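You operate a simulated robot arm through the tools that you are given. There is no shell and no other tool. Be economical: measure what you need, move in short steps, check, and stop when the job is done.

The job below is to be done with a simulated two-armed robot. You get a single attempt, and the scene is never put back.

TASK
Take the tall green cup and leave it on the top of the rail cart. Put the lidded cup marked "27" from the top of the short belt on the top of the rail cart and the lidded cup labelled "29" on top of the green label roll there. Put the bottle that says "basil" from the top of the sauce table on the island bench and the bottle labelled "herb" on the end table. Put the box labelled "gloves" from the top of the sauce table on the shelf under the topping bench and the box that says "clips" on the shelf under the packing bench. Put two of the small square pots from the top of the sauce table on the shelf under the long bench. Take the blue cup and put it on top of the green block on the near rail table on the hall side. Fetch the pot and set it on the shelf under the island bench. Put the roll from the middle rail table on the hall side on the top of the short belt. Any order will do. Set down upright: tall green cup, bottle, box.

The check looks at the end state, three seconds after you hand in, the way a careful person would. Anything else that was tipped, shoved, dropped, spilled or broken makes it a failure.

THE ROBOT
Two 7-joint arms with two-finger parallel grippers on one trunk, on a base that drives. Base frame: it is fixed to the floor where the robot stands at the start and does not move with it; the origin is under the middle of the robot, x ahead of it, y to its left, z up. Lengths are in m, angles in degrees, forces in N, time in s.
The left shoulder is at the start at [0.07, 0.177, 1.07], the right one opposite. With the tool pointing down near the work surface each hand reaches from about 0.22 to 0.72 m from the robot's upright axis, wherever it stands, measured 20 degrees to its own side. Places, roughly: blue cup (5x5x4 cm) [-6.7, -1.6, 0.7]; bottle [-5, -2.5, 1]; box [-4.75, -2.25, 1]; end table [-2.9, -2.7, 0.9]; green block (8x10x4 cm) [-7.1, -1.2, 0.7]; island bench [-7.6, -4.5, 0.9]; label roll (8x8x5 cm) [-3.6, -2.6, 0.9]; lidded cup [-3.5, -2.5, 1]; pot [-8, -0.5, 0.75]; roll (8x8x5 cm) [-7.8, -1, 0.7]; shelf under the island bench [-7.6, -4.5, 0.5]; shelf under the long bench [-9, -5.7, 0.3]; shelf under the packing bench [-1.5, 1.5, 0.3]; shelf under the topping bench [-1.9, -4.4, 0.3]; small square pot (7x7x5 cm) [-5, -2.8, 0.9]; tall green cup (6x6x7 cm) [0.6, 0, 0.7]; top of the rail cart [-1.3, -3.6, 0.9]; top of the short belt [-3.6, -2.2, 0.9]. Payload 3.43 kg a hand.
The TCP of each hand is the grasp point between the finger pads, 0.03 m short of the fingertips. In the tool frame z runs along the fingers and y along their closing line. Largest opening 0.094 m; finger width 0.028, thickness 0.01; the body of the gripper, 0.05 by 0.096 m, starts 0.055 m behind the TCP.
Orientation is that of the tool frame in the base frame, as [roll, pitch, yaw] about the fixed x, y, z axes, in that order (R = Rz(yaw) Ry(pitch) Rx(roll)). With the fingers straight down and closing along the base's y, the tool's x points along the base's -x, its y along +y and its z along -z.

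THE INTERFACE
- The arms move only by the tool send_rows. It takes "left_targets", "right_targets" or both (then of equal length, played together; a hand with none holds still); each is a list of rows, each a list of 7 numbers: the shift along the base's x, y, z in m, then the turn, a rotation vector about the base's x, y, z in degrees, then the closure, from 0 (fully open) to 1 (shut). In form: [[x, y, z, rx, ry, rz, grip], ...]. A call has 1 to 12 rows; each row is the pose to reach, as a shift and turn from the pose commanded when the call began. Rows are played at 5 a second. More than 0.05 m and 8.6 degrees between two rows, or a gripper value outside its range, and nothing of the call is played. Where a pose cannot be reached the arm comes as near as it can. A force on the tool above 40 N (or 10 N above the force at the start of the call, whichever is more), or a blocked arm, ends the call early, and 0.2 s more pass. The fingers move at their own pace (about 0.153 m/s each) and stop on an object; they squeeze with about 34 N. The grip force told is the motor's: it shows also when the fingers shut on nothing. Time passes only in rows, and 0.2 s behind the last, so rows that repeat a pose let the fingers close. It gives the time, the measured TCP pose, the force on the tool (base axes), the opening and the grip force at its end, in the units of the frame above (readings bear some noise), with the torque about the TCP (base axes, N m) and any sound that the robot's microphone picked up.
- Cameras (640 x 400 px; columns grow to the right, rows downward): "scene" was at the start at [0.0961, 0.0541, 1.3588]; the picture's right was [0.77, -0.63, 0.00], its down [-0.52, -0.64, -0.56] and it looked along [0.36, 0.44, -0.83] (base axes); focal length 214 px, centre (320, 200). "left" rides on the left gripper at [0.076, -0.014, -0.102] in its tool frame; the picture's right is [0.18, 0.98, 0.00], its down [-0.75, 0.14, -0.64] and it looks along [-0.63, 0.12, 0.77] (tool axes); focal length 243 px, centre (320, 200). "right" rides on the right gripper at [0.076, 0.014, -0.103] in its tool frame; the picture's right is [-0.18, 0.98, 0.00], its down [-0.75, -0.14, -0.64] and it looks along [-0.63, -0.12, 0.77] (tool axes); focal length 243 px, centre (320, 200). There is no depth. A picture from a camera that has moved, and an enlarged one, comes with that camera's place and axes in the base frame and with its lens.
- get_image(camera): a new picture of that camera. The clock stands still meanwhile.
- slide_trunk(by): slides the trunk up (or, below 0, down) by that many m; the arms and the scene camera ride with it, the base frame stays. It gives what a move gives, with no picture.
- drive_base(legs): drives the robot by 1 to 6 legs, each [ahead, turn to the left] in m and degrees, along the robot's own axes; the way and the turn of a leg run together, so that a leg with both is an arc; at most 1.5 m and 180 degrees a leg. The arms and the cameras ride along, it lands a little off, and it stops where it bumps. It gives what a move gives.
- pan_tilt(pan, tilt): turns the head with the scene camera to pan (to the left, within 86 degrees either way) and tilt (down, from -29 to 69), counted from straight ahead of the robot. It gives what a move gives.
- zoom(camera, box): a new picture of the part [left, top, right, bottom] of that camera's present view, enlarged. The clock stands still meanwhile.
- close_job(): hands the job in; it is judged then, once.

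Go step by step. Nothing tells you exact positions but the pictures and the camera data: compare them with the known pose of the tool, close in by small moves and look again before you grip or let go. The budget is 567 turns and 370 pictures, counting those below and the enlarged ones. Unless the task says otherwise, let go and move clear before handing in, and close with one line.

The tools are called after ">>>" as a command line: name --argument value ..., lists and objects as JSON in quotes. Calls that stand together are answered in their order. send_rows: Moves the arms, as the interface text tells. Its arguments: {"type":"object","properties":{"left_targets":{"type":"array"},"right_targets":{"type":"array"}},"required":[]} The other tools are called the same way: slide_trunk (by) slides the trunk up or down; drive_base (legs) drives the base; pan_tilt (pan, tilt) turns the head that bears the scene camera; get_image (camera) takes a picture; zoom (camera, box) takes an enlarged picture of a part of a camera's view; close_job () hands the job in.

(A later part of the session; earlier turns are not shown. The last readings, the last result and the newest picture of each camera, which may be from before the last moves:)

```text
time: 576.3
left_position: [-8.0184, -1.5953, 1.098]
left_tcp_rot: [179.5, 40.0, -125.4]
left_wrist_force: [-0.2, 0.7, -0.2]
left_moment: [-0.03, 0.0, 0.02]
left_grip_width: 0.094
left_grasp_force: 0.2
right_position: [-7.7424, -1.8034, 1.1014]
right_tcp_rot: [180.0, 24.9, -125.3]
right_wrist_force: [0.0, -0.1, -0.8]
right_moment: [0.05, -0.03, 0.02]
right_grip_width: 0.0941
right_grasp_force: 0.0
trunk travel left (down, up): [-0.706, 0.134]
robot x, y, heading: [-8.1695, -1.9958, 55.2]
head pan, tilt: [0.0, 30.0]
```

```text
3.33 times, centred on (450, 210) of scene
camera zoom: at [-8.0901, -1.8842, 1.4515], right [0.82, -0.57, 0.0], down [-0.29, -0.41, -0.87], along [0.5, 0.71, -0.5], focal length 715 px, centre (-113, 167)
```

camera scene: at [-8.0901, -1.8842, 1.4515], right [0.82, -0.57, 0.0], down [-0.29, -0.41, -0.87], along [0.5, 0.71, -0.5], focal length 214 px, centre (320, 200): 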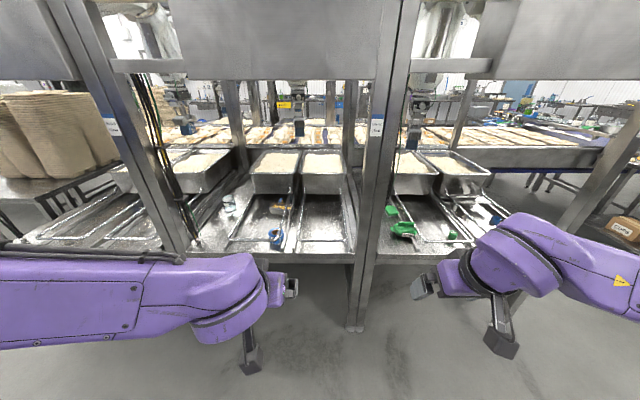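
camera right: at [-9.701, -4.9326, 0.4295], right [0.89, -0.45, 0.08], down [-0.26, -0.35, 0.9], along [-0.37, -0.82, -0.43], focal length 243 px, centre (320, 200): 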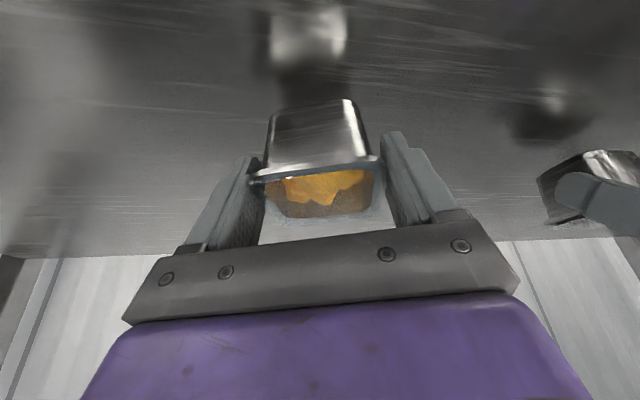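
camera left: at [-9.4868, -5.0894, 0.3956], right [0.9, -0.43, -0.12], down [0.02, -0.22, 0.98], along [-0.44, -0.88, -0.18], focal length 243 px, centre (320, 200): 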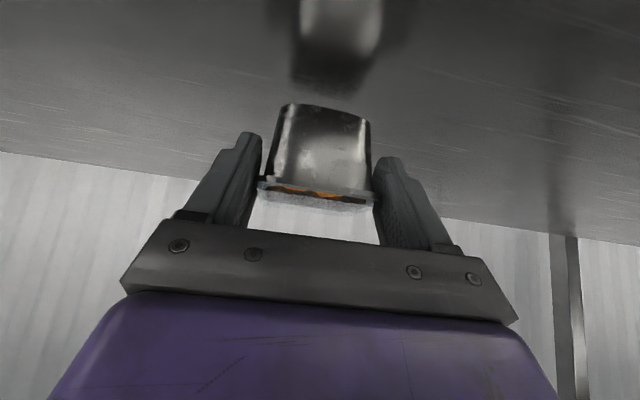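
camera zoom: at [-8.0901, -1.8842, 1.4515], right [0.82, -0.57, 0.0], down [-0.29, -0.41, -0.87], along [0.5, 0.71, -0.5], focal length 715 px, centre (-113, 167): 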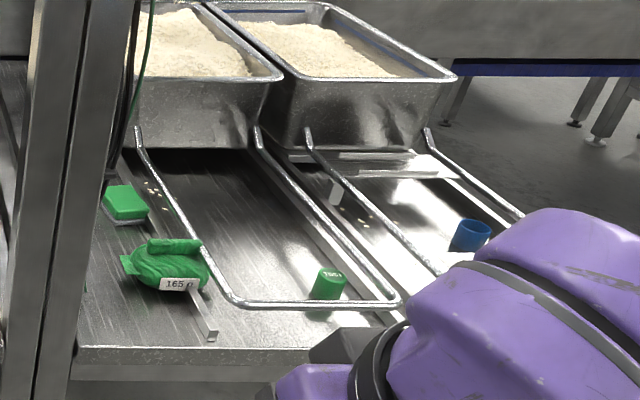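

Found: blue cup, green block (on near table), blue label roll and a glass pot on the middle table. Driving in front of the near table for the blue cup.

>>> drive_base --legs '[[0, -59.5], [0.92, 0], [0, 59.5]]'

>>> pan_tilt --pan 0 --tilt 45

>>> get_image --camera "scene"

```text
time: 586.4
left_position: [-7.1173, -1.6524, 1.1001]
left_tcp_rot: [179.5, 40.0, -123.4]
left_wrist_force: [0.0, -0.3, 0.1]
left_moment: [-0.01, -0.01, 0.0]
left_grip_width: 0.0938
left_grasp_force: 0.1
right_position: [-6.8351, -1.8487, 1.1031]
right_tcp_rot: [180.0, 25.0, -123.1]
right_wrist_force: [0.1, -0.6, -0.3]
right_moment: [-0.02, -0.03, -0.03]
right_grip_width: 0.094
right_grasp_force: 0.1
trunk travel left (down, up): [-0.706, 0.134]
robot x, y, heading: [-7.2553, -2.06, 57.2]
head pan, tilt: [0.0, 30.0]
```

```text
time: 587.2
left_position: [-7.1171, -1.6545, 1.0985]
left_tcp_rot: [179.6, 40.0, -123.4]
left_wrist_force: [0.1, 0.2, 0.0]
left_moment: [0.01, 0.0, -0.02]
left_grip_width: 0.0937
left_grasp_force: 0.1
right_position: [-6.8356, -1.8499, 1.1028]
right_tcp_rot: [-179.9, 25.1, -123.0]
right_wrist_force: [-0.2, -0.7, 0.1]
right_moment: [-0.01, 0.0, 0.0]
right_grip_width: 0.0941
right_grasp_force: 0.0
trunk travel left (down, up): [-0.706, 0.134]
robot x, y, heading: [-7.2546, -2.0631, 57.2]
head pan, tilt: [0.0, 45.0]
```

```text
144 pictures are left
camera scene: at [-7.1835, -1.9515, 1.4289], right [0.84, -0.54, 0.0], down [-0.38, -0.59, -0.71], along [0.38, 0.59, -0.71], focal length 214 px, centre (320, 200)
```

scene: 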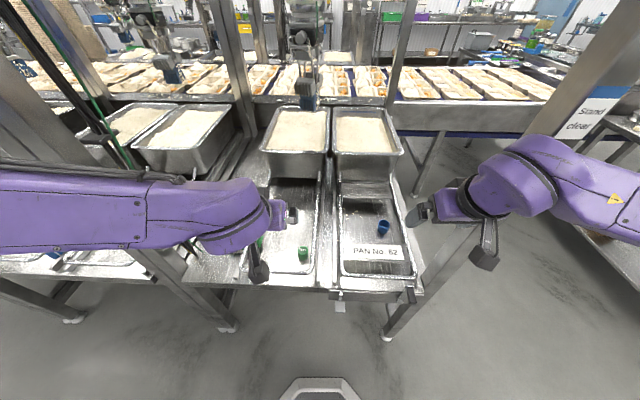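

>>> zoom --camera "scene" --box '[320, 160, 460, 310]'

>>> get_image --camera "right"

```text
2.67 times, centred on (390, 235) of scene
camera zoom: at [-7.1835, -1.9515, 1.4289], right [0.84, -0.54, 0.0], down [-0.38, -0.59, -0.71], along [0.38, 0.59, -0.71], focal length 572 px, centre (133, 107)
```

zoom: 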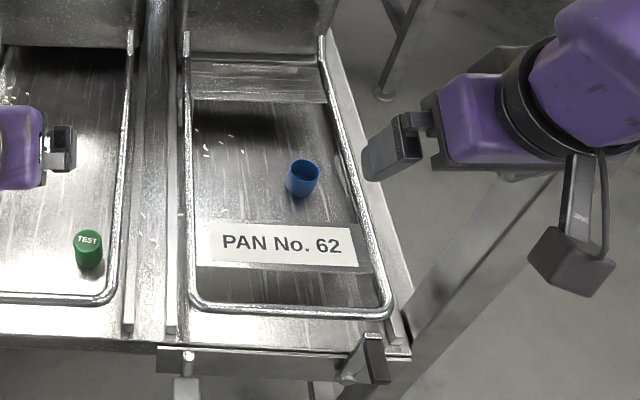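

```text
142 pictures are left
camera right: at [-6.9097, -1.935, 1.163], right [-0.73, 0.68, 0.08], down [0.34, 0.27, 0.9], along [0.59, 0.69, -0.43], focal length 243 px, centre (320, 200)
```

right: 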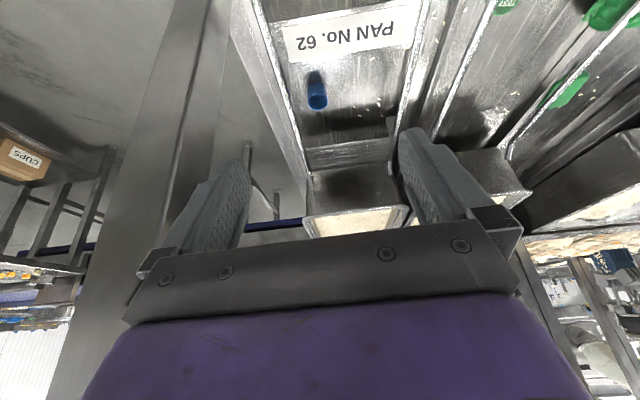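

The frame post on the right would obstruct the right forearm, so I'll pick the cup with the left arm from a stance 0.27 m further right.

>>> drive_base --legs '[[-0.15, 0], [0, -62], [0.31, 0], [0, 60]]'

>>> slide_trunk --by -0.2

>>> get_image --camera "scene"

>>> get_image --camera "left"

```text
time: 594.4
left_position: [-6.6776, -1.9724, 1.1007]
left_tcp_rot: [179.5, 40.5, -160.6]
left_wrist_force: [6.0, -17.6, -5.3]
left_moment: [-0.71, -0.16, -0.25]
left_grip_width: 0.0833
left_grasp_force: 0.0
right_position: [-6.5646, -2.2914, 1.1021]
right_tcp_rot: [179.9, 25.2, -159.0]
right_wrist_force: [-1.4, -0.9, -0.1]
right_moment: [-0.02, 0.01, 0.0]
right_grip_width: 0.0943
right_grasp_force: 0.1
trunk travel left (down, up): [-0.706, 0.134]
robot x, y, heading: [-7.0275, -2.2117, 20.7]
head pan, tilt: [0.0, 45.0]
stopped in leg 4: the force on the tool passed its limit (the readings are from after the stop); the commanded pose is now the measured one
```

```text
time: 596.5
left_position: [-6.679, -1.9725, 0.9022]
left_tcp_rot: [179.5, 40.5, -160.4]
left_wrist_force: [3.3, -22.4, 15.2]
left_moment: [0.29, -0.06, -0.13]
left_grip_width: 0.0812
left_grasp_force: 0.0
right_position: [-6.5664, -2.292, 0.9014]
right_tcp_rot: [179.8, 25.3, -159.0]
right_wrist_force: [-0.6, 0.0, -0.2]
right_moment: [0.03, -0.01, 0.03]
right_grip_width: 0.0941
right_grasp_force: 0.1
trunk travel left (down, up): [-0.506, 0.334]
robot x, y, heading: [-7.0306, -2.2151, 21.1]
head pan, tilt: [0.0, 45.0]
```

```text
141 pictures are left
camera scene: at [-6.9072, -2.1727, 1.2291], right [0.36, -0.93, 0.0], down [-0.66, -0.25, -0.71], along [0.66, 0.26, -0.71], focal length 214 px, centre (320, 200)
```

scene: 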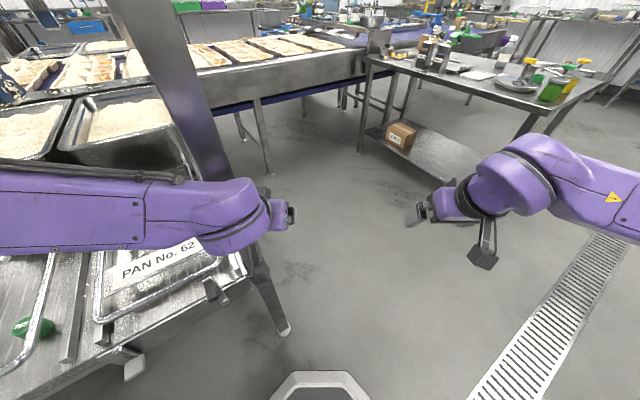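

```text
140 pictures are left
camera left: at [-6.7911, -2.0279, 0.9302], right [-0.47, 0.88, -0.11], down [0.1, 0.18, 0.98], along [0.88, 0.45, -0.17], focal length 243 px, centre (320, 200)
```

left: 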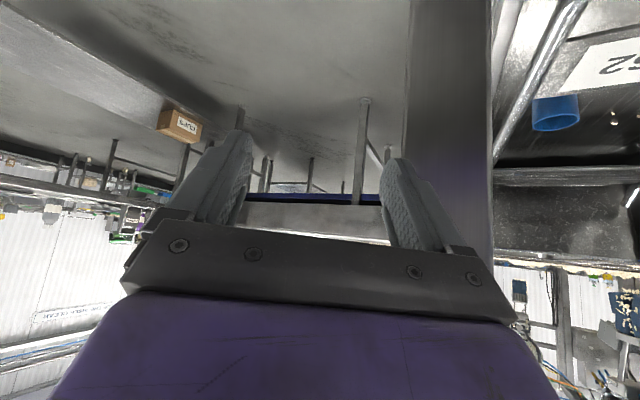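

The left finger touched the corner post. I'll back away, then turn clear of it and re-approach with the hand on the table side.

>>> drive_base --legs '[[-0.23, 0], [0, 34]]'

>>> get_image --camera "scene"

```text
time: 599.9
left_position: [-7.0894, -1.8983, 0.8995]
left_tcp_rot: [179.8, 40.4, -126.5]
left_wrist_force: [0.0, 0.5, 0.7]
left_moment: [0.0, 0.0, -0.03]
left_grip_width: 0.0939
left_grasp_force: 0.0
right_position: [-6.8163, -2.101, 0.903]
right_tcp_rot: [-179.8, 25.1, -125.2]
right_wrist_force: [0.0, -0.5, -0.2]
right_moment: [0.01, 0.01, 0.01]
right_grip_width: 0.094
right_grasp_force: 0.1
trunk travel left (down, up): [-0.506, 0.334]
robot x, y, heading: [-7.2439, -2.2949, 54.7]
head pan, tilt: [0.0, 45.0]
```

```text
139 pictures are left
camera scene: at [-7.1688, -2.1908, 1.2289], right [0.82, -0.58, 0.0], down [-0.41, -0.58, -0.71], along [0.41, 0.58, -0.71], focal length 214 px, centre (320, 200)
```

scene: 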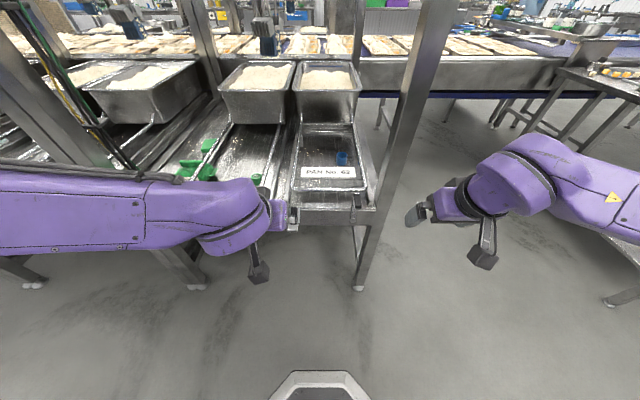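

Good view. Moving the right hand outward to clear the post, driving in 0.2 m, then reaching the cup with the left hand.

>>> send_rows --right_targets '[[0.03, -0.022, 0, 0, 0, 0, 0], [0.06, -0.044, 0, 0, 0, 0, 0], [0.09, -0.066, 0, 0, 0, 0, 0], [0.122, -0.087, 0, 0, 0, 0, 0]]'

>>> drive_base --legs '[[0.2, 0]]'

>>> send_rows --left_targets '[[0.025, 0.036, 0, 0, 0, 0, 0.25], [0.05, 0.072, 0, 0, 0, 0, 0.25], [0.085, 0.1, 0, 0, 0, 0, 0.25], [0.125, 0.115, 0, 0, 0, 0, 0.25], [0.165, 0.12, 0, 0, 0, 0, 0.25], [0.205, 0.12, 0, 0, 0, 0, 0.25], [0.245, 0.12, 0, 0, 0, 0, 0.25], [0.285, 0.115, -0.02, 0, 0, 0, 0.25], [0.31, 0.11, -0.05, 0, 0, 0, 0.25], [0.31, 0.11, -0.05, 0, 0, 0, 0.25]]'

>>> get_image --camera "left"

>>> get_image --camera "scene"

```text
time: 600.9
left_position: [-7.0888, -1.8984, 0.9004]
left_tcp_rot: [179.8, 40.4, -126.4]
left_wrist_force: [0.4, 0.7, 0.4]
left_moment: [0.04, 0.0, 0.0]
left_grip_width: 0.094
left_grasp_force: 0.1
right_position: [-6.7344, -2.1442, 0.8959]
right_tcp_rot: [-179.9, 25.1, -125.4]
right_wrist_force: [-0.3, -0.1, 0.0]
right_moment: [0.0, -0.04, 0.04]
right_grip_width: 0.094
right_grasp_force: 0.0
right hand out of reach, approached as far as the arm can: row 3, 4
trunk travel left (down, up): [-0.506, 0.334]
robot x, y, heading: [-7.2452, -2.3001, 55.1]
head pan, tilt: [0.0, 45.0]
```

```text
time: 602.5
left_position: [-6.9768, -1.7381, 0.9006]
left_tcp_rot: [179.7, 40.5, -126.4]
left_wrist_force: [-0.3, 0.7, -0.3]
left_moment: [-0.01, 0.01, -0.02]
left_grip_width: 0.0938
left_grasp_force: 0.2
right_position: [-6.622, -1.9835, 0.8965]
right_tcp_rot: [180.0, 25.1, -125.3]
right_wrist_force: [0.3, 0.8, -0.8]
right_moment: [-0.01, 0.0, -0.02]
right_grip_width: 0.0939
right_grasp_force: 0.1
trunk travel left (down, up): [-0.506, 0.334]
robot x, y, heading: [-7.1349, -2.1371, 54.7]
head pan, tilt: [0.0, 45.0]
```

```text
time: 604.6
left_position: [-6.6662, -1.6281, 0.8521]
left_tcp_rot: [179.7, 40.4, -126.5]
left_wrist_force: [0.7, 0.3, -0.6]
left_moment: [0.01, -0.03, -0.01]
left_grip_width: 0.0703
left_grasp_force: 0.1
right_position: [-6.6226, -1.9842, 0.8958]
right_tcp_rot: [-179.9, 25.2, -125.2]
right_wrist_force: [-0.8, 0.3, 0.8]
right_moment: [0.01, 0.03, 0.02]
right_grip_width: 0.0941
right_grasp_force: 0.1
trunk travel left (down, up): [-0.506, 0.334]
robot x, y, heading: [-7.1358, -2.1383, 54.4]
head pan, tilt: [0.0, 45.0]
```

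```text
138 pictures are left
camera left: at [-6.7283, -1.7358, 0.8809], right [-0.88, 0.47, -0.12], down [-0.02, 0.21, 0.98], along [0.48, 0.86, -0.17], focal length 243 px, centre (320, 200)
```

left: 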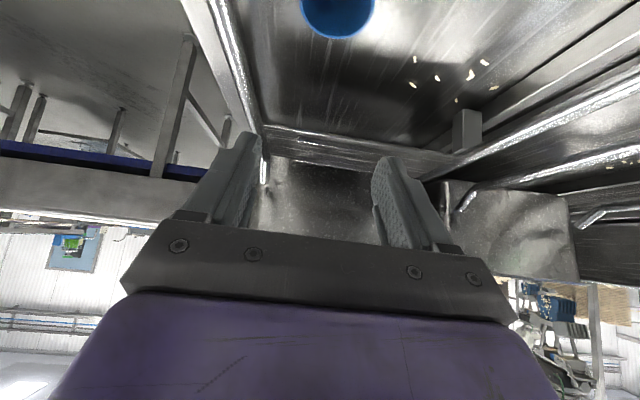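

```text
137 pictures are left
camera scene: at [-7.0565, -2.0312, 1.2289], right [0.82, -0.58, 0.0], down [-0.41, -0.58, -0.71], along [0.41, 0.58, -0.71], focal length 214 px, centre (320, 200)
```

scene: 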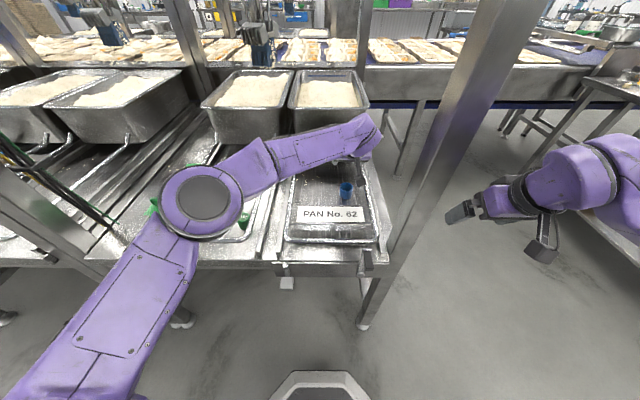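

Aligned; lowering onto the cup and gripping.

>>> send_rows --left_targets '[[0.004, 0.006, -0.04, 0, 0, 0, 0.25], [0.004, 0.006, -0.08, 0, 0, 0, 0.25], [0.004, 0.006, -0.11, 0, 0, 0, 0.25], [0.004, 0.006, -0.122, 0, 0, 0, 0.25], [0.004, 0.006, -0.122, 0, 0, 0, 0.25]]'

>>> get_image --camera "left"

```text
time: 605.5
left_position: [-6.6615, -1.6215, 0.7506]
left_tcp_rot: [-179.9, 40.6, -126.0]
left_wrist_force: [-7.5, -2.8, 12.8]
left_moment: [-1.44, 0.88, -0.52]
left_grip_width: 0.0706
left_grasp_force: 0.0
right_position: [-6.6238, -1.9849, 0.8975]
right_tcp_rot: [-179.9, 25.1, -125.2]
right_wrist_force: [1.5, -0.9, 0.0]
right_moment: [-0.02, 0.04, 0.01]
right_grip_width: 0.094
right_grasp_force: 0.1
trunk travel left (down, up): [-0.506, 0.334]
robot x, y, heading: [-7.1318, -2.1377, 55.1]
head pan, tilt: [0.0, 45.0]
stopped in row 4 (left hand): the force on the tool passed its limit (the readings are from after the stop); the commanded pose is now the measured one
```

```text
136 pictures are left
camera left: at [-6.7238, -1.7307, 0.7793], right [-0.88, 0.47, -0.12], down [-0.02, 0.21, 0.98], along [0.48, 0.86, -0.17], focal length 243 px, centre (320, 200)
```

left: 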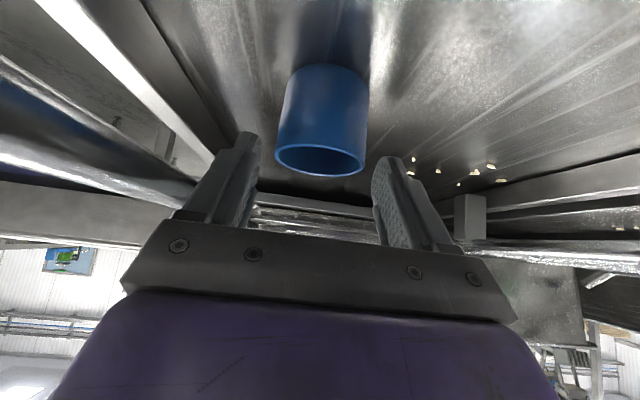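

The camera pod under the tilted hand touched the pan's rod/sign. I'll raise, steepen the hand by 20° and try again.

>>> send_rows --left_targets '[[0, 0, 0.03, 0, 0, 0, 0.25], [0, 0, 0.07, 0, 0, 0, 0.25], [0, 0, 0.08, -5.4, 3.9, 0, 0.25], [0, 0, 0.08, -10.8, 7.9, 0, 0.25], [0, 0, 0.08, -16.2, 11.8, 0, 0.25], [0, 0, 0.08, -16.2, 11.8, 0, 0.25]]'

>>> get_image --camera "left"

>>> zoom --camera "scene" --box '[260, 130, 420, 290]'

```text
time: 606.9
left_position: [-6.6886, -1.6295, 0.8221]
left_tcp_rot: [-180.0, 20.4, -126.1]
left_wrist_force: [0.0, -1.2, 0.2]
left_moment: [0.0, 0.05, 0.04]
left_grip_width: 0.0705
left_grasp_force: 0.1
left hand out of reach, approached as far as the arm can: row 4, 5, 6
right_position: [-6.6216, -1.9845, 0.8966]
right_tcp_rot: [180.0, 25.0, -125.5]
right_wrist_force: [1.6, 0.4, -0.5]
right_moment: [-0.01, -0.01, 0.01]
right_grip_width: 0.094
right_grasp_force: 0.1
trunk travel left (down, up): [-0.506, 0.334]
robot x, y, heading: [-7.1317, -2.1346, 54.8]
head pan, tilt: [0.0, 45.0]
```

```text
135 pictures are left
camera left: at [-6.7398, -1.7239, 0.8908], right [-0.9, 0.44, -0.06], down [0.17, 0.47, 0.86], along [0.41, 0.76, -0.5], focal length 243 px, centre (320, 200)
```

left: 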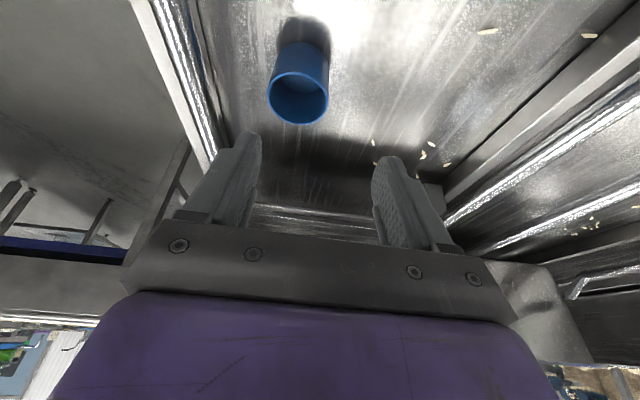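

```text
2.50 times, centred on (340, 210) of scene
camera zoom: at [-7.0551, -2.032, 1.2289], right [0.82, -0.58, 0.0], down [-0.41, -0.58, -0.71], along [0.41, 0.58, -0.71], focal length 536 px, centre (270, 175)
```

zoom: 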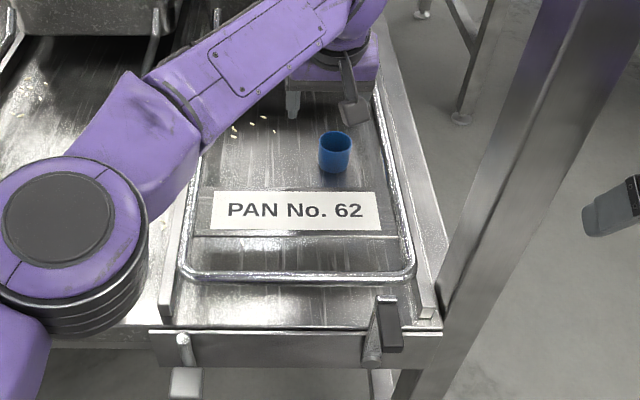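

Moving the base 6 cm closer for reach.

>>> drive_base --legs '[[0.06, 0]]'

>>> send_rows --left_targets '[[-0.005, -0.045, -0.01, 0, 0, 0, 0.25], [-0.005, -0.045, -0.04, 0, 0, 0, 0.25], [-0.005, -0.045, -0.04, 0, 0, 0, 0.25]]'

>>> get_image --camera "left"

```text
time: 607.8
left_position: [-6.6536, -1.5782, 0.82]
left_tcp_rot: [180.0, 20.4, -126.0]
left_wrist_force: [0.9, 0.1, -0.1]
left_moment: [-0.01, 0.02, 0.03]
left_grip_width: 0.0704
left_grasp_force: 0.1
right_position: [-6.5875, -1.9331, 0.8957]
right_tcp_rot: [-179.9, 25.1, -125.4]
right_wrist_force: [1.3, 1.2, -0.8]
right_moment: [0.02, 0.02, -0.02]
right_grip_width: 0.0936
right_grasp_force: 0.0
trunk travel left (down, up): [-0.506, 0.334]
robot x, y, heading: [-7.0982, -2.0855, 54.9]
head pan, tilt: [0.0, 45.0]
```

```text
time: 608.6
left_position: [-6.6586, -1.6268, 0.7814]
left_tcp_rot: [-179.9, 20.6, -126.2]
left_wrist_force: [-0.8, -0.4, 0.6]
left_moment: [0.0, -0.02, 0.0]
left_grip_width: 0.0707
left_grasp_force: 0.0
right_position: [-6.589, -1.9359, 0.8967]
right_tcp_rot: [-179.9, 25.1, -125.4]
right_wrist_force: [-0.5, -0.7, 0.4]
right_moment: [0.0, 0.0, -0.02]
right_grip_width: 0.0942
right_grasp_force: 0.0
trunk travel left (down, up): [-0.506, 0.334]
robot x, y, heading: [-7.0987, -2.0854, 55.0]
head pan, tilt: [0.0, 45.0]
```

```text
133 pictures are left
camera left: at [-6.711, -1.721, 0.8512], right [-0.9, 0.44, -0.07], down [0.17, 0.47, 0.87], along [0.41, 0.76, -0.5], focal length 243 px, centre (320, 200)
```

left: 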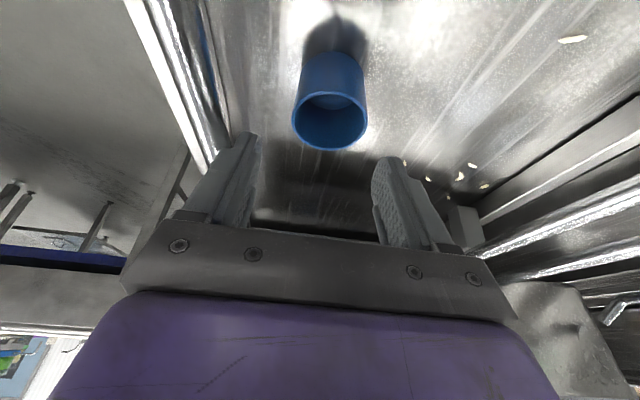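

>>> send_rows --left_targets '[[-0.002, 0, -0.025, 0, 0, 0, 0.25], [-0.003, 0, -0.05, 0, 0, 0, 0.25], [-0.003, 0, -0.05, 0, 0, 0, 0.25], [-0.003, 0, -0.05, 0, 0, 0, 1], [-0.003, 0, -0.05, 0, 0, 0, 1], [-0.003, 0, -0.05, 0, 0, 0, 1], [-0.003, 0, 0, 0, 0, 0, 1], [-0.003, 0, 0.05, 0, 0, 0, 1]]'

>>> get_image --camera "left"

```text
time: 610.4
left_position: [-6.6608, -1.6244, 0.8266]
left_tcp_rot: [180.0, 20.4, -126.2]
left_wrist_force: [0.3, -0.4, 0.1]
left_moment: [-0.03, 0.03, 0.0]
left_grip_width: 0.0447
left_grasp_force: 34.2
right_position: [-6.5872, -1.9357, 0.8966]
right_tcp_rot: [-180.0, 25.1, -125.4]
right_wrist_force: [0.9, 0.0, -0.6]
right_moment: [-0.01, -0.02, 0.02]
right_grip_width: 0.094
right_grasp_force: 0.0
trunk travel left (down, up): [-0.506, 0.334]
robot x, y, heading: [-7.0991, -2.0845, 54.7]
head pan, tilt: [0.0, 45.0]
```

```text
132 pictures are left
camera left: at [-6.7125, -1.7197, 0.8969], right [-0.9, 0.44, -0.06], down [0.17, 0.47, 0.87], along [0.41, 0.76, -0.5], focal length 243 px, centre (320, 200)
```

left: 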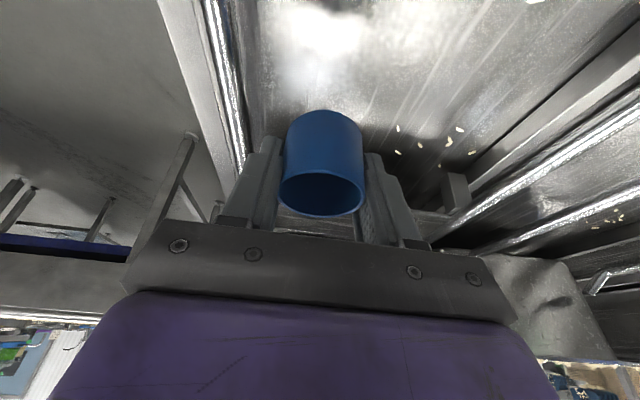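

Blue cup is held. Retracting it, then shifting the base left for the green block.

>>> send_rows --left_targets '[[-0.03, -0.035, 0.02, 0, 0, 0, 1], [-0.065, -0.065, 0.04, 0, 0, 0, 1], [-0.105, -0.085, 0.06, 0, 0, 0, 1], [-0.145, -0.1, 0.07, 0, 0, 0, 1], [-0.185, -0.115, 0.07, 0, 0, 0, 1], [-0.225, -0.125, 0.07, 0, 0, 0, 1], [-0.265, -0.125, 0.07, 0, 0, 0, 1], [-0.3, -0.115, 0.07, 0, 0, 0, 1], [-0.34, -0.1, 0.07, 0, 0, 0, 1], [-0.37, -0.085, 0.07, 0, 0, 0, 1]]'

>>> drive_base --legs '[[-0.2, 0], [0, -50], [-0.22, 0], [0, 50]]'

>>> send_rows --right_targets '[[-0.03, 0.02, 0, 0, 0, 0, 0], [-0.06, 0.04, 0, 0, 0, 0, 0], [-0.09, 0.06, 0, 0, 0, 0, 0], [-0.12, 0.08, 0, 0, 0, 0, 0], [-0.15, 0.1, 0, 0, 0, 0, 0]]'

>>> get_image --camera "scene"

```text
refused: row 1 steps farther than a row can; nothing moved
```

```text
time: 612.7
left_position: [-6.7394, -1.8307, 0.8264]
left_tcp_rot: [179.6, 20.0, -130.9]
left_wrist_force: [-3.9, 2.1, -0.7]
left_moment: [-0.13, -0.22, -0.04]
left_grip_width: 0.0447
left_grasp_force: 33.4
right_position: [-6.6925, -2.1539, 0.8957]
right_tcp_rot: [179.9, 25.0, -131.3]
right_wrist_force: [0.1, 0.5, 0.6]
right_moment: [0.02, -0.03, 0.0]
right_grip_width: 0.094
right_grasp_force: 0.1
trunk travel left (down, up): [-0.506, 0.334]
robot x, y, heading: [-7.2143, -2.2565, 49.2]
head pan, tilt: [0.0, 45.0]
stopped in leg 2: the force on the tool passed its limit (the readings are from after the stop); the commanded pose is now the measured one
```

```text
time: 613.9
left_position: [-6.7376, -1.83, 0.8278]
left_tcp_rot: [179.8, 20.1, -131.1]
left_wrist_force: [-6.4, 3.7, -2.4]
left_moment: [-0.16, -0.29, -0.04]
left_grip_width: 0.0443
left_grasp_force: 33.7
right_position: [-6.8416, -2.0516, 0.8986]
right_tcp_rot: [179.9, 25.0, -131.4]
right_wrist_force: [0.5, 0.3, -0.5]
right_moment: [0.03, 0.0, 0.0]
right_grip_width: 0.0939
right_grasp_force: 0.1
trunk travel left (down, up): [-0.506, 0.334]
robot x, y, heading: [-7.2146, -2.2513, 49.4]
head pan, tilt: [0.0, 45.0]
```

```text
131 pictures are left
camera scene: at [-7.1295, -2.1548, 1.2288], right [0.76, -0.65, 0.0], down [-0.46, -0.54, -0.71], along [0.46, 0.54, -0.71], focal length 214 px, centre (320, 200)
```

scene: 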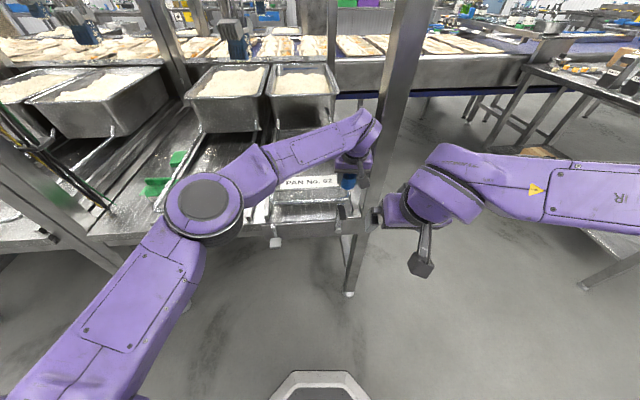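

A row was too long and the hand brushed the post again; the cup is still held. Retracting in shorter steps now.

>>> send_rows --left_targets '[[-0.03, 0.022, 0, 0, 0, 0, 1], [-0.06, 0.044, 0.01, 0, 0, 0, 1], [-0.09, 0.056, 0.02, 0, 0, 0, 1], [-0.12, 0.056, 0.04, 0, 0, 0, 1], [-0.15, 0.04, 0.055, 0, 0, 0, 1], [-0.18, 0.02, 0.07, 0, 0, 0, 1], [-0.21, 0.0, 0.07, 0, 0, 0, 1], [-0.24, -0.02, 0.07, 0, 0, 0, 1], [-0.27, -0.04, 0.07, 0, 0, 0, 1], [-0.3, -0.06, 0.07, 0, 0, 0, 1]]'

>>> get_image --camera "scene"

```text
time: 616.1
left_position: [-7.0399, -1.8898, 0.898]
left_tcp_rot: [179.7, 20.1, -131.0]
left_wrist_force: [-0.3, 0.6, -0.4]
left_moment: [-0.01, 0.01, 0.0]
left_grip_width: 0.0442
left_grasp_force: 34.1
right_position: [-6.8402, -2.0531, 0.8989]
right_tcp_rot: [-180.0, 25.1, -131.4]
right_wrist_force: [0.1, 0.2, 0.1]
right_moment: [0.02, -0.01, 0.02]
right_grip_width: 0.0938
right_grasp_force: 0.0
trunk travel left (down, up): [-0.506, 0.334]
robot x, y, heading: [-7.2193, -2.2572, 49.2]
head pan, tilt: [0.0, 45.0]
```

```text
130 pictures are left
camera scene: at [-7.1297, -2.1563, 1.229], right [0.76, -0.65, 0.0], down [-0.46, -0.54, -0.71], along [0.46, 0.54, -0.71], focal length 214 px, centre (320, 200)
```

scene: 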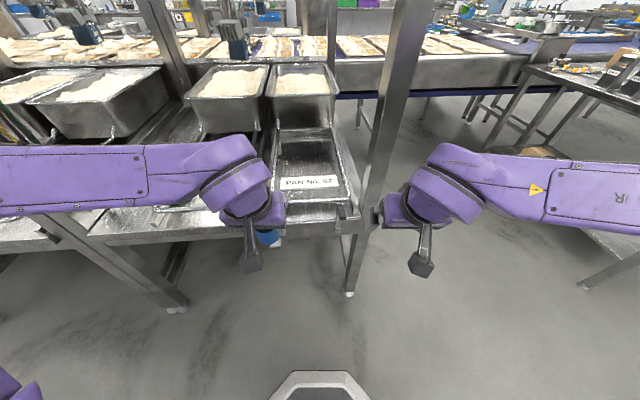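

>>> drive_base --legs '[[0, -59], [-0.25, 0], [0, 65]]'

>>> get_image --camera "scene"

```text
time: 623.5
left_position: [-7.3334, -1.8268, 0.8977]
left_tcp_rot: [179.6, 20.1, -124.0]
left_wrist_force: [-0.3, 0.7, 0.0]
left_moment: [-0.01, 0.0, 0.02]
left_grip_width: 0.0442
left_grasp_force: 34.1
right_position: [-7.1183, -1.9661, 0.8989]
right_tcp_rot: [-179.9, 25.0, -124.4]
right_wrist_force: [-0.3, 0.1, 0.2]
right_moment: [-0.01, 0.01, 0.0]
right_grip_width: 0.094
right_grasp_force: 0.0
trunk travel left (down, up): [-0.506, 0.334]
robot x, y, heading: [-7.466, -2.2109, 56.0]
head pan, tilt: [0.0, 45.0]
```

```text
129 pictures are left
camera scene: at [-7.3916, -2.1031, 1.2288], right [0.83, -0.56, 0.0], down [-0.39, -0.59, -0.71], along [0.39, 0.59, -0.71], focal length 214 px, centre (320, 200)
```

scene: 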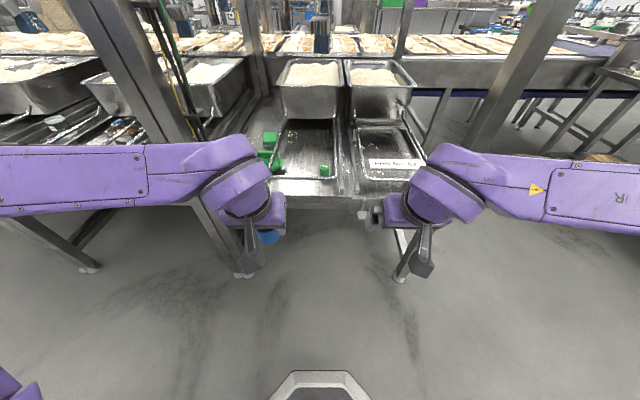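

Forearms spread sideways would strike the posts, so I'll extend both hands forward first and then drive in.

>>> send_rows --left_targets '[[0.0115, 0.0385, 0, 0, 0, 0, 1], [0.023, 0.077, 0, 0, 0, 0, 1], [0.0345, 0.1155, 0, 0, 0, 0, 1], [0.046, 0.154, 0, 0, 0, 0, 1], [0.0575, 0.1925, 0, 0, 0, 0, 1], [0.069, 0.231, 0, 0, 0, 0, 1], [0.08, 0.27, 0, 0, 0, 0, 1], [0.092, 0.308, 0, 0, 0, 0, 1]]' --right_targets '[[0.011, 0.023, 0, 0, 0, 0, 0], [0.022, 0.046, 0, 0, 0, 0, 0], [0.033, 0.069, 0, 0, 0, 0, 0], [0.044, 0.092, 0, 0, 0, 0, 0], [0.055, 0.115, 0, 0, 0, 0, 0], [0.066, 0.139, 0, 0, 0, 0, 0], [0.077, 0.162, 0, 0, 0, 0, 0], [0.087, 0.185, 0, 0, 0, 0, 0]]'

>>> get_image --camera "scene"

```text
time: 625.3
left_position: [-7.25, -1.5491, 0.8982]
left_tcp_rot: [179.7, 20.0, -124.1]
left_wrist_force: [0.1, 0.1, -0.3]
left_moment: [0.0, -0.05, 0.02]
left_grip_width: 0.0444
left_grasp_force: 33.9
left hand out of reach, approached as far as the arm can: row 8
right_position: [-7.0298, -1.7796, 0.8993]
right_tcp_rot: [179.9, 25.1, -124.3]
right_wrist_force: [-0.2, 0.8, -0.2]
right_moment: [-0.02, 0.0, 0.01]
right_grip_width: 0.0939
right_grasp_force: 0.1
trunk travel left (down, up): [-0.506, 0.334]
robot x, y, heading: [-7.4641, -2.2136, 56.2]
head pan, tilt: [0.0, 45.0]
```

```text
128 pictures are left
camera scene: at [-7.3918, -2.103, 1.2289], right [0.83, -0.56, 0.0], down [-0.39, -0.59, -0.71], along [0.39, 0.59, -0.71], focal length 214 px, centre (320, 200)
```

scene: 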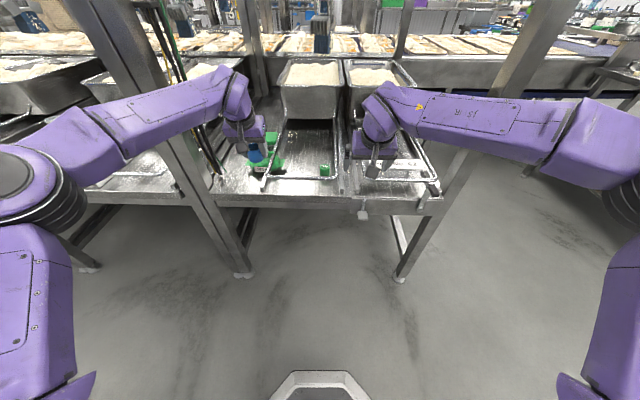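

The elbows are still too wide. Let me see how the right forearm lies with the right hand tucked to the centre.

>>> send_rows --right_targets '[[-0.02, -0.03, 0, 0, 0, 0, 0], [-0.04, -0.06, 0, 0, 0, 0, 0], [-0.065, -0.09, 0, 0, 0, 0, 0], [-0.09, -0.12, 0, 0, 0, 0, 0], [-0.12, -0.14, 0, 0, 0, 0, 0], [-0.15, -0.16, 0, 0, 0, 0, 0], [-0.18, -0.18, 0, 0, 0, 0, 0]]'

>>> get_image --camera "scene"

```text
time: 626.9
left_position: [-7.2511, -1.5492, 0.8982]
left_tcp_rot: [179.7, 20.1, -123.9]
left_wrist_force: [-0.6, -0.4, -1.0]
left_moment: [-0.01, -0.01, 0.02]
left_grip_width: 0.0446
left_grasp_force: 34.1
right_position: [-7.2124, -1.9591, 0.8989]
right_tcp_rot: [179.9, 25.0, -124.5]
right_wrist_force: [-0.4, -0.8, 0.9]
right_moment: [0.01, -0.02, 0.0]
right_grip_width: 0.0939
right_grasp_force: 0.2
trunk travel left (down, up): [-0.506, 0.334]
robot x, y, heading: [-7.4646, -2.2119, 56.2]
head pan, tilt: [0.0, 45.0]
```

```text
127 pictures are left
camera scene: at [-7.3925, -2.1032, 1.2289], right [0.83, -0.56, 0.0], down [-0.39, -0.59, -0.71], along [0.39, 0.59, -0.71], focal length 214 px, centre (320, 200)
```

scene: 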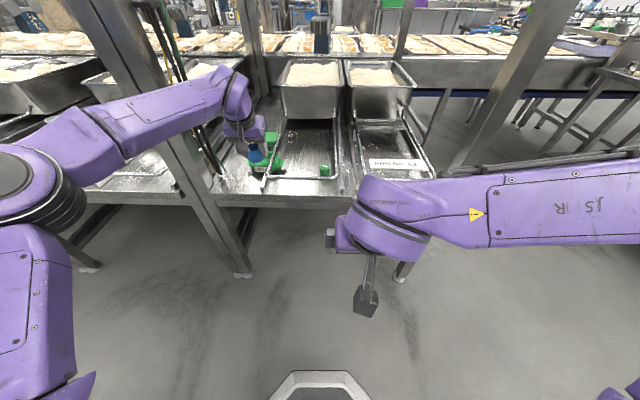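

Left arm geometry conflicts with the post beside the block; the right arm from a stance in front of that post will work. I'll look for a flat spot to swap the cup between hands.

>>> zoom --camera "scene" --box '[200, 60, 450, 230]'

>>> get_image --camera "left"

```text
2.35 times, centred on (325, 145) of scene
camera zoom: at [-7.3925, -2.1032, 1.2289], right [0.83, -0.56, 0.0], down [-0.39, -0.59, -0.71], along [0.39, 0.59, -0.71], focal length 505 px, centre (308, 329)
```

zoom: 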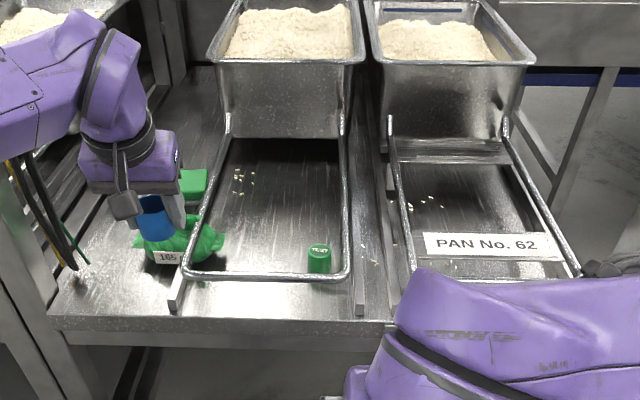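

```text
125 pictures are left
camera left: at [-7.2977, -1.6451, 0.9673], right [-0.91, 0.41, -0.06], down [0.16, 0.48, 0.86], along [0.38, 0.78, -0.5], focal length 243 px, centre (320, 200)
```

left: 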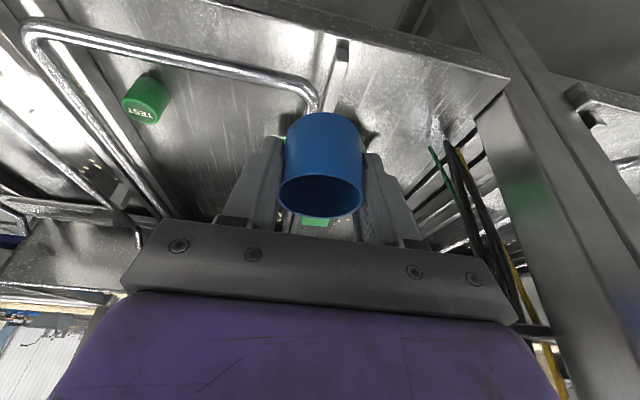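

I'll set the cup down inside the near table's empty pan frame (left hand), then re-pick it with the right hand from the other stance. Retracting first.

>>> send_rows --left_targets '[[-0.015, -0.035, 0.01, 0, 0, 0, 1], [-0.03, -0.07, 0.01, 0, 0, 0, 1], [-0.045, -0.105, 0.01, 0, 0, 0, 1], [-0.06, -0.14, 0.01, 0, 0, 0, 1], [-0.075, -0.175, 0.01, 0, 0, 0, 1], [-0.08, -0.21, 0.01, 0, 0, 0, 1]]'

```text
time: 628.3
left_position: [-7.3335, -1.7591, 0.9099]
left_tcp_rot: [179.6, 20.1, -124.0]
left_wrist_force: [-0.2, 0.0, 0.1]
left_moment: [0.0, -0.02, -0.03]
left_grip_width: 0.0441
left_grasp_force: 34.3
right_position: [-7.2108, -1.9588, 0.898]
right_tcp_rot: [179.9, 25.1, -124.6]
right_wrist_force: [0.4, 0.0, -0.7]
right_moment: [0.03, -0.03, 0.01]
right_grip_width: 0.094
right_grasp_force: 0.0
trunk travel left (down, up): [-0.506, 0.334]
robot x, y, heading: [-7.4642, -2.2108, 56.2]
head pan, tilt: [0.0, 45.0]
```

>>> drive_base --legs '[[0, -36], [0.28, 0], [0, 35]]'

>>> get_image --camera "scene"

```text
time: 633.7
left_position: [-7.0673, -1.6658, 0.9096]
left_tcp_rot: [179.6, 20.0, -124.6]
left_wrist_force: [-0.7, -0.4, 0.0]
left_moment: [0.01, 0.0, 0.0]
left_grip_width: 0.0442
left_grasp_force: 33.8
right_position: [-6.9481, -1.8683, 0.8982]
right_tcp_rot: [-180.0, 25.0, -125.0]
right_wrist_force: [-0.6, 0.5, -0.3]
right_moment: [0.01, 0.0, 0.0]
right_grip_width: 0.0941
right_grasp_force: 0.1
trunk travel left (down, up): [-0.506, 0.334]
robot x, y, heading: [-7.2003, -2.1185, 55.5]
head pan, tilt: [0.0, 45.0]
```

```text
124 pictures are left
camera scene: at [-7.1293, -2.0104, 1.2289], right [0.83, -0.56, 0.0], down [-0.4, -0.58, -0.71], along [0.4, 0.58, -0.71], focal length 214 px, centre (320, 200)
```

scene: 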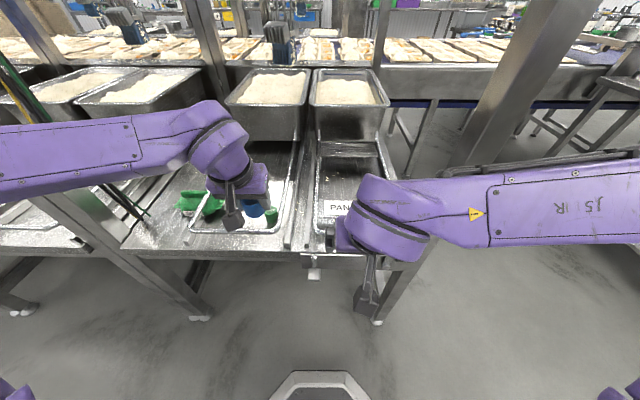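

>>> drive_base --legs '[[0.05, 0]]'

>>> send_rows --left_targets '[[0, 0.04, 0, 0, 0, 0, 1], [0, 0.08, 0, 0, 0, 0, 1], [0, 0.12, 0, 0, 0, 0, 1], [0, 0.16, 0, 0, 0, 0, 1], [0, 0.2, -0.01, 0, 0, 0, 1], [0, 0.207, -0.05, 0, 0, 0, 1], [0, 0.207, -0.09, 0, 0, 0, 1], [0, 0.207, -0.12, 0, 0, 0, 1], [0, 0.207, -0.12, 0, 0, 0, 1]]'

>>> get_image --camera "left"

>>> zoom --camera "scene" --box '[140, 80, 380, 260]'

```text
time: 634.6
left_position: [-7.038, -1.624, 0.9094]
left_tcp_rot: [179.8, 20.0, -124.7]
left_wrist_force: [-0.5, 0.4, -0.7]
left_moment: [-0.04, 0.02, 0.01]
left_grip_width: 0.0442
left_grasp_force: 33.8
right_position: [-6.9176, -1.826, 0.8974]
right_tcp_rot: [179.9, 24.9, -125.2]
right_wrist_force: [0.2, 0.7, 0.0]
right_moment: [-0.03, 0.0, -0.02]
right_grip_width: 0.0941
right_grasp_force: 0.0
trunk travel left (down, up): [-0.506, 0.334]
robot x, y, heading: [-7.1727, -2.0753, 55.6]
head pan, tilt: [0.0, 45.0]
```

```text
time: 636.6
left_position: [-7.0382, -1.4182, 0.7872]
left_tcp_rot: [179.6, 20.1, -124.6]
left_wrist_force: [0.6, 0.5, 0.9]
left_moment: [0.0, -0.03, 0.02]
left_grip_width: 0.0441
left_grasp_force: 34.3
right_position: [-6.9189, -1.8275, 0.8995]
right_tcp_rot: [-180.0, 25.2, -125.0]
right_wrist_force: [-0.5, 0.0, 0.5]
right_moment: [-0.04, -0.02, -0.02]
right_grip_width: 0.0939
right_grasp_force: 0.0
trunk travel left (down, up): [-0.506, 0.334]
robot x, y, heading: [-7.1754, -2.0763, 55.6]
head pan, tilt: [0.0, 45.0]
```

```text
123 pictures are left
camera left: at [-7.0869, -1.5143, 0.8568], right [-0.91, 0.41, -0.06], down [0.16, 0.48, 0.86], along [0.39, 0.77, -0.5], focal length 243 px, centre (320, 200)
```

left: 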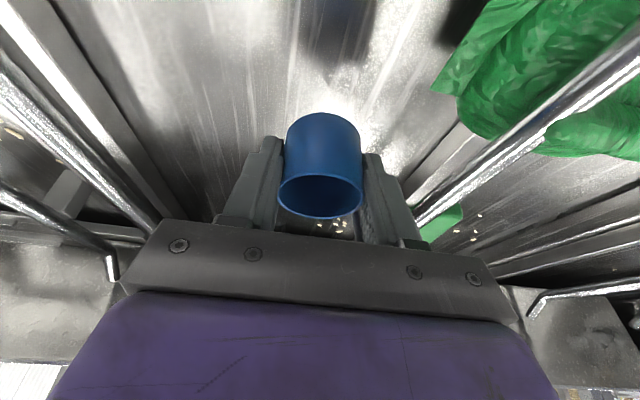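

```text
2.22 times, centred on (260, 170) of scene
camera zoom: at [-7.1005, -1.9691, 1.2289], right [0.83, -0.56, 0.0], down [-0.4, -0.58, -0.71], along [0.4, 0.58, -0.71], focal length 477 px, centre (453, 267)
```

zoom: 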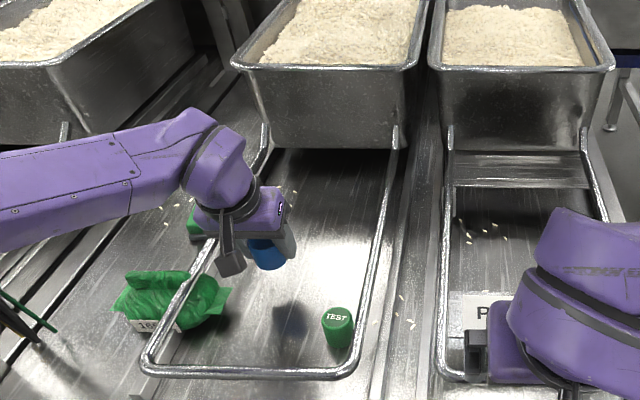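

The spot inside the frame is clear. Setting the cup down here.

>>> send_rows --left_targets '[[0, 0, -0.025, 0, 0, 0, 1], [0, 0, -0.048, 0, 0, 0, 1], [0, 0, -0.048, 0, 0, 0, 1]]'

>>> zoom --camera "left" --box '[220, 40, 440, 240]'

```text
time: 637.4
left_position: [-7.0378, -1.4196, 0.7419]
left_tcp_rot: [179.6, 20.1, -124.8]
left_wrist_force: [0.3, 0.8, -0.9]
left_moment: [0.01, -0.01, -0.04]
left_grip_width: 0.0444
left_grasp_force: 33.7
right_position: [-6.9188, -1.8273, 0.8985]
right_tcp_rot: [180.0, 25.0, -125.1]
right_wrist_force: [0.9, 0.2, 0.3]
right_moment: [0.0, 0.02, 0.0]
right_grip_width: 0.0941
right_grasp_force: 0.0
trunk travel left (down, up): [-0.506, 0.334]
robot x, y, heading: [-7.1775, -2.0746, 55.6]
head pan, tilt: [0.0, 45.0]
```

```text
2.00 times, centred on (330, 140) of left
camera zoom: at [-7.0862, -1.5148, 0.8108], right [-0.91, 0.42, -0.06], down [0.16, 0.48, 0.86], along [0.39, 0.77, -0.5], focal length 485 px, centre (300, 320)
```

zoom: 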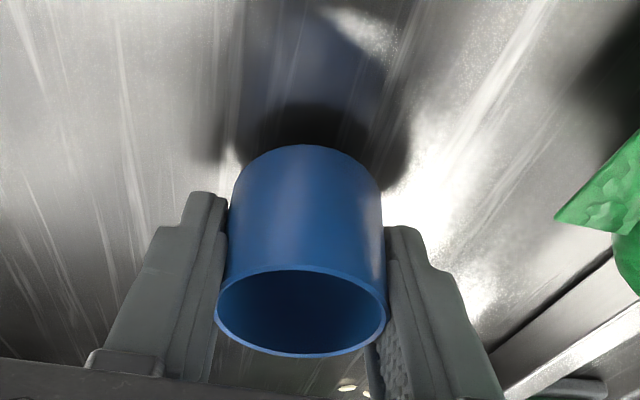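

>>> send_rows --left_targets '[[0, 0, -0.005, 0, 0, 0, 1], [0, 0, -0.009, 0, 0, 0, 1], [0, 0, -0.009, 0, 0, 0, 1]]'

>>> zoom --camera "left" --box '[220, 40, 440, 240]'

```text
time: 638.2
left_position: [-7.0389, -1.4162, 0.7333]
left_tcp_rot: [179.7, 20.1, -124.5]
left_wrist_force: [0.5, 0.2, 3.8]
left_moment: [-0.05, -0.07, 0.03]
left_grip_width: 0.0443
left_grasp_force: 33.8
right_position: [-6.919, -1.828, 0.8985]
right_tcp_rot: [-180.0, 25.0, -125.1]
right_wrist_force: [-1.4, 0.3, -0.2]
right_moment: [-0.05, -0.01, 0.01]
right_grip_width: 0.094
right_grasp_force: 0.0
trunk travel left (down, up): [-0.506, 0.334]
robot x, y, heading: [-7.1751, -2.074, 55.5]
head pan, tilt: [0.0, 45.0]
```

```text
2.00 times, centred on (330, 140) of left
camera zoom: at [-7.0867, -1.513, 0.8026], right [-0.91, 0.41, -0.06], down [0.16, 0.48, 0.86], along [0.39, 0.77, -0.5], focal length 485 px, centre (300, 320)
```

zoom: 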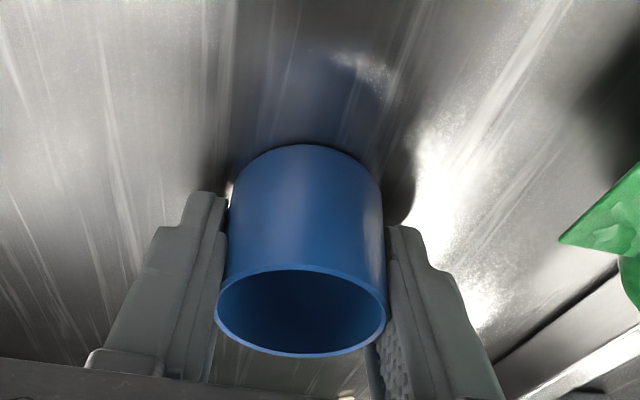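

Contact. Releasing, rising and retracting.

>>> send_rows --left_targets '[[0, 0, 0, 0, 0, 0, 0.6], [0, 0, 0, 0, 0, 0, 0.25], [0, 0, 0, 0, 0, 0, 0.25], [0, 0, 0.04, 0, 0, 0, 0.25], [0, 0, 0.085, 0, 0, 0, 0.25], [0, 0, 0.13, 0, 0, 0, 0.25], [0, -0.04, 0.16, 0, 0, 0, 0.25], [0, -0.08, 0.17, 0, 0, 0, 0.25], [0, -0.12, 0.17, 0, 0, 0, 0], [0, -0.16, 0.17, 0, 0, 0, 0], [0, -0.205, 0.17, 0, 0, 0, 0]]'

>>> zoom --camera "scene" --box '[140, 80, 380, 260]'

```text
time: 640.6
left_position: [-7.0359, -1.6214, 0.8991]
left_tcp_rot: [179.7, 20.1, -124.6]
left_wrist_force: [-0.3, -0.5, -0.7]
left_moment: [0.03, 0.03, 0.01]
left_grip_width: 0.094
left_grasp_force: 0.1
right_position: [-6.9184, -1.8275, 0.8987]
right_tcp_rot: [179.9, 25.1, -125.2]
right_wrist_force: [-0.2, -0.2, 0.4]
right_moment: [-0.03, -0.05, 0.04]
right_grip_width: 0.0939
right_grasp_force: 0.0
trunk travel left (down, up): [-0.506, 0.334]
robot x, y, heading: [-7.1716, -2.0798, 55.7]
head pan, tilt: [0.0, 45.0]
```

```text
2.22 times, centred on (260, 170) of scene
camera zoom: at [-7.1001, -1.9699, 1.229], right [0.83, -0.56, 0.0], down [-0.4, -0.58, -0.71], along [0.4, 0.58, -0.71], focal length 477 px, centre (453, 267)
```

zoom: 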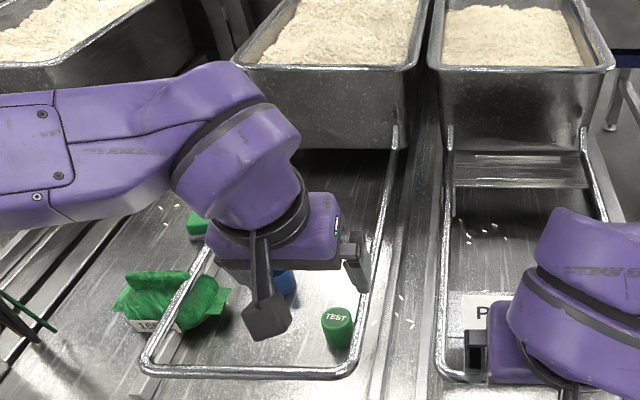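

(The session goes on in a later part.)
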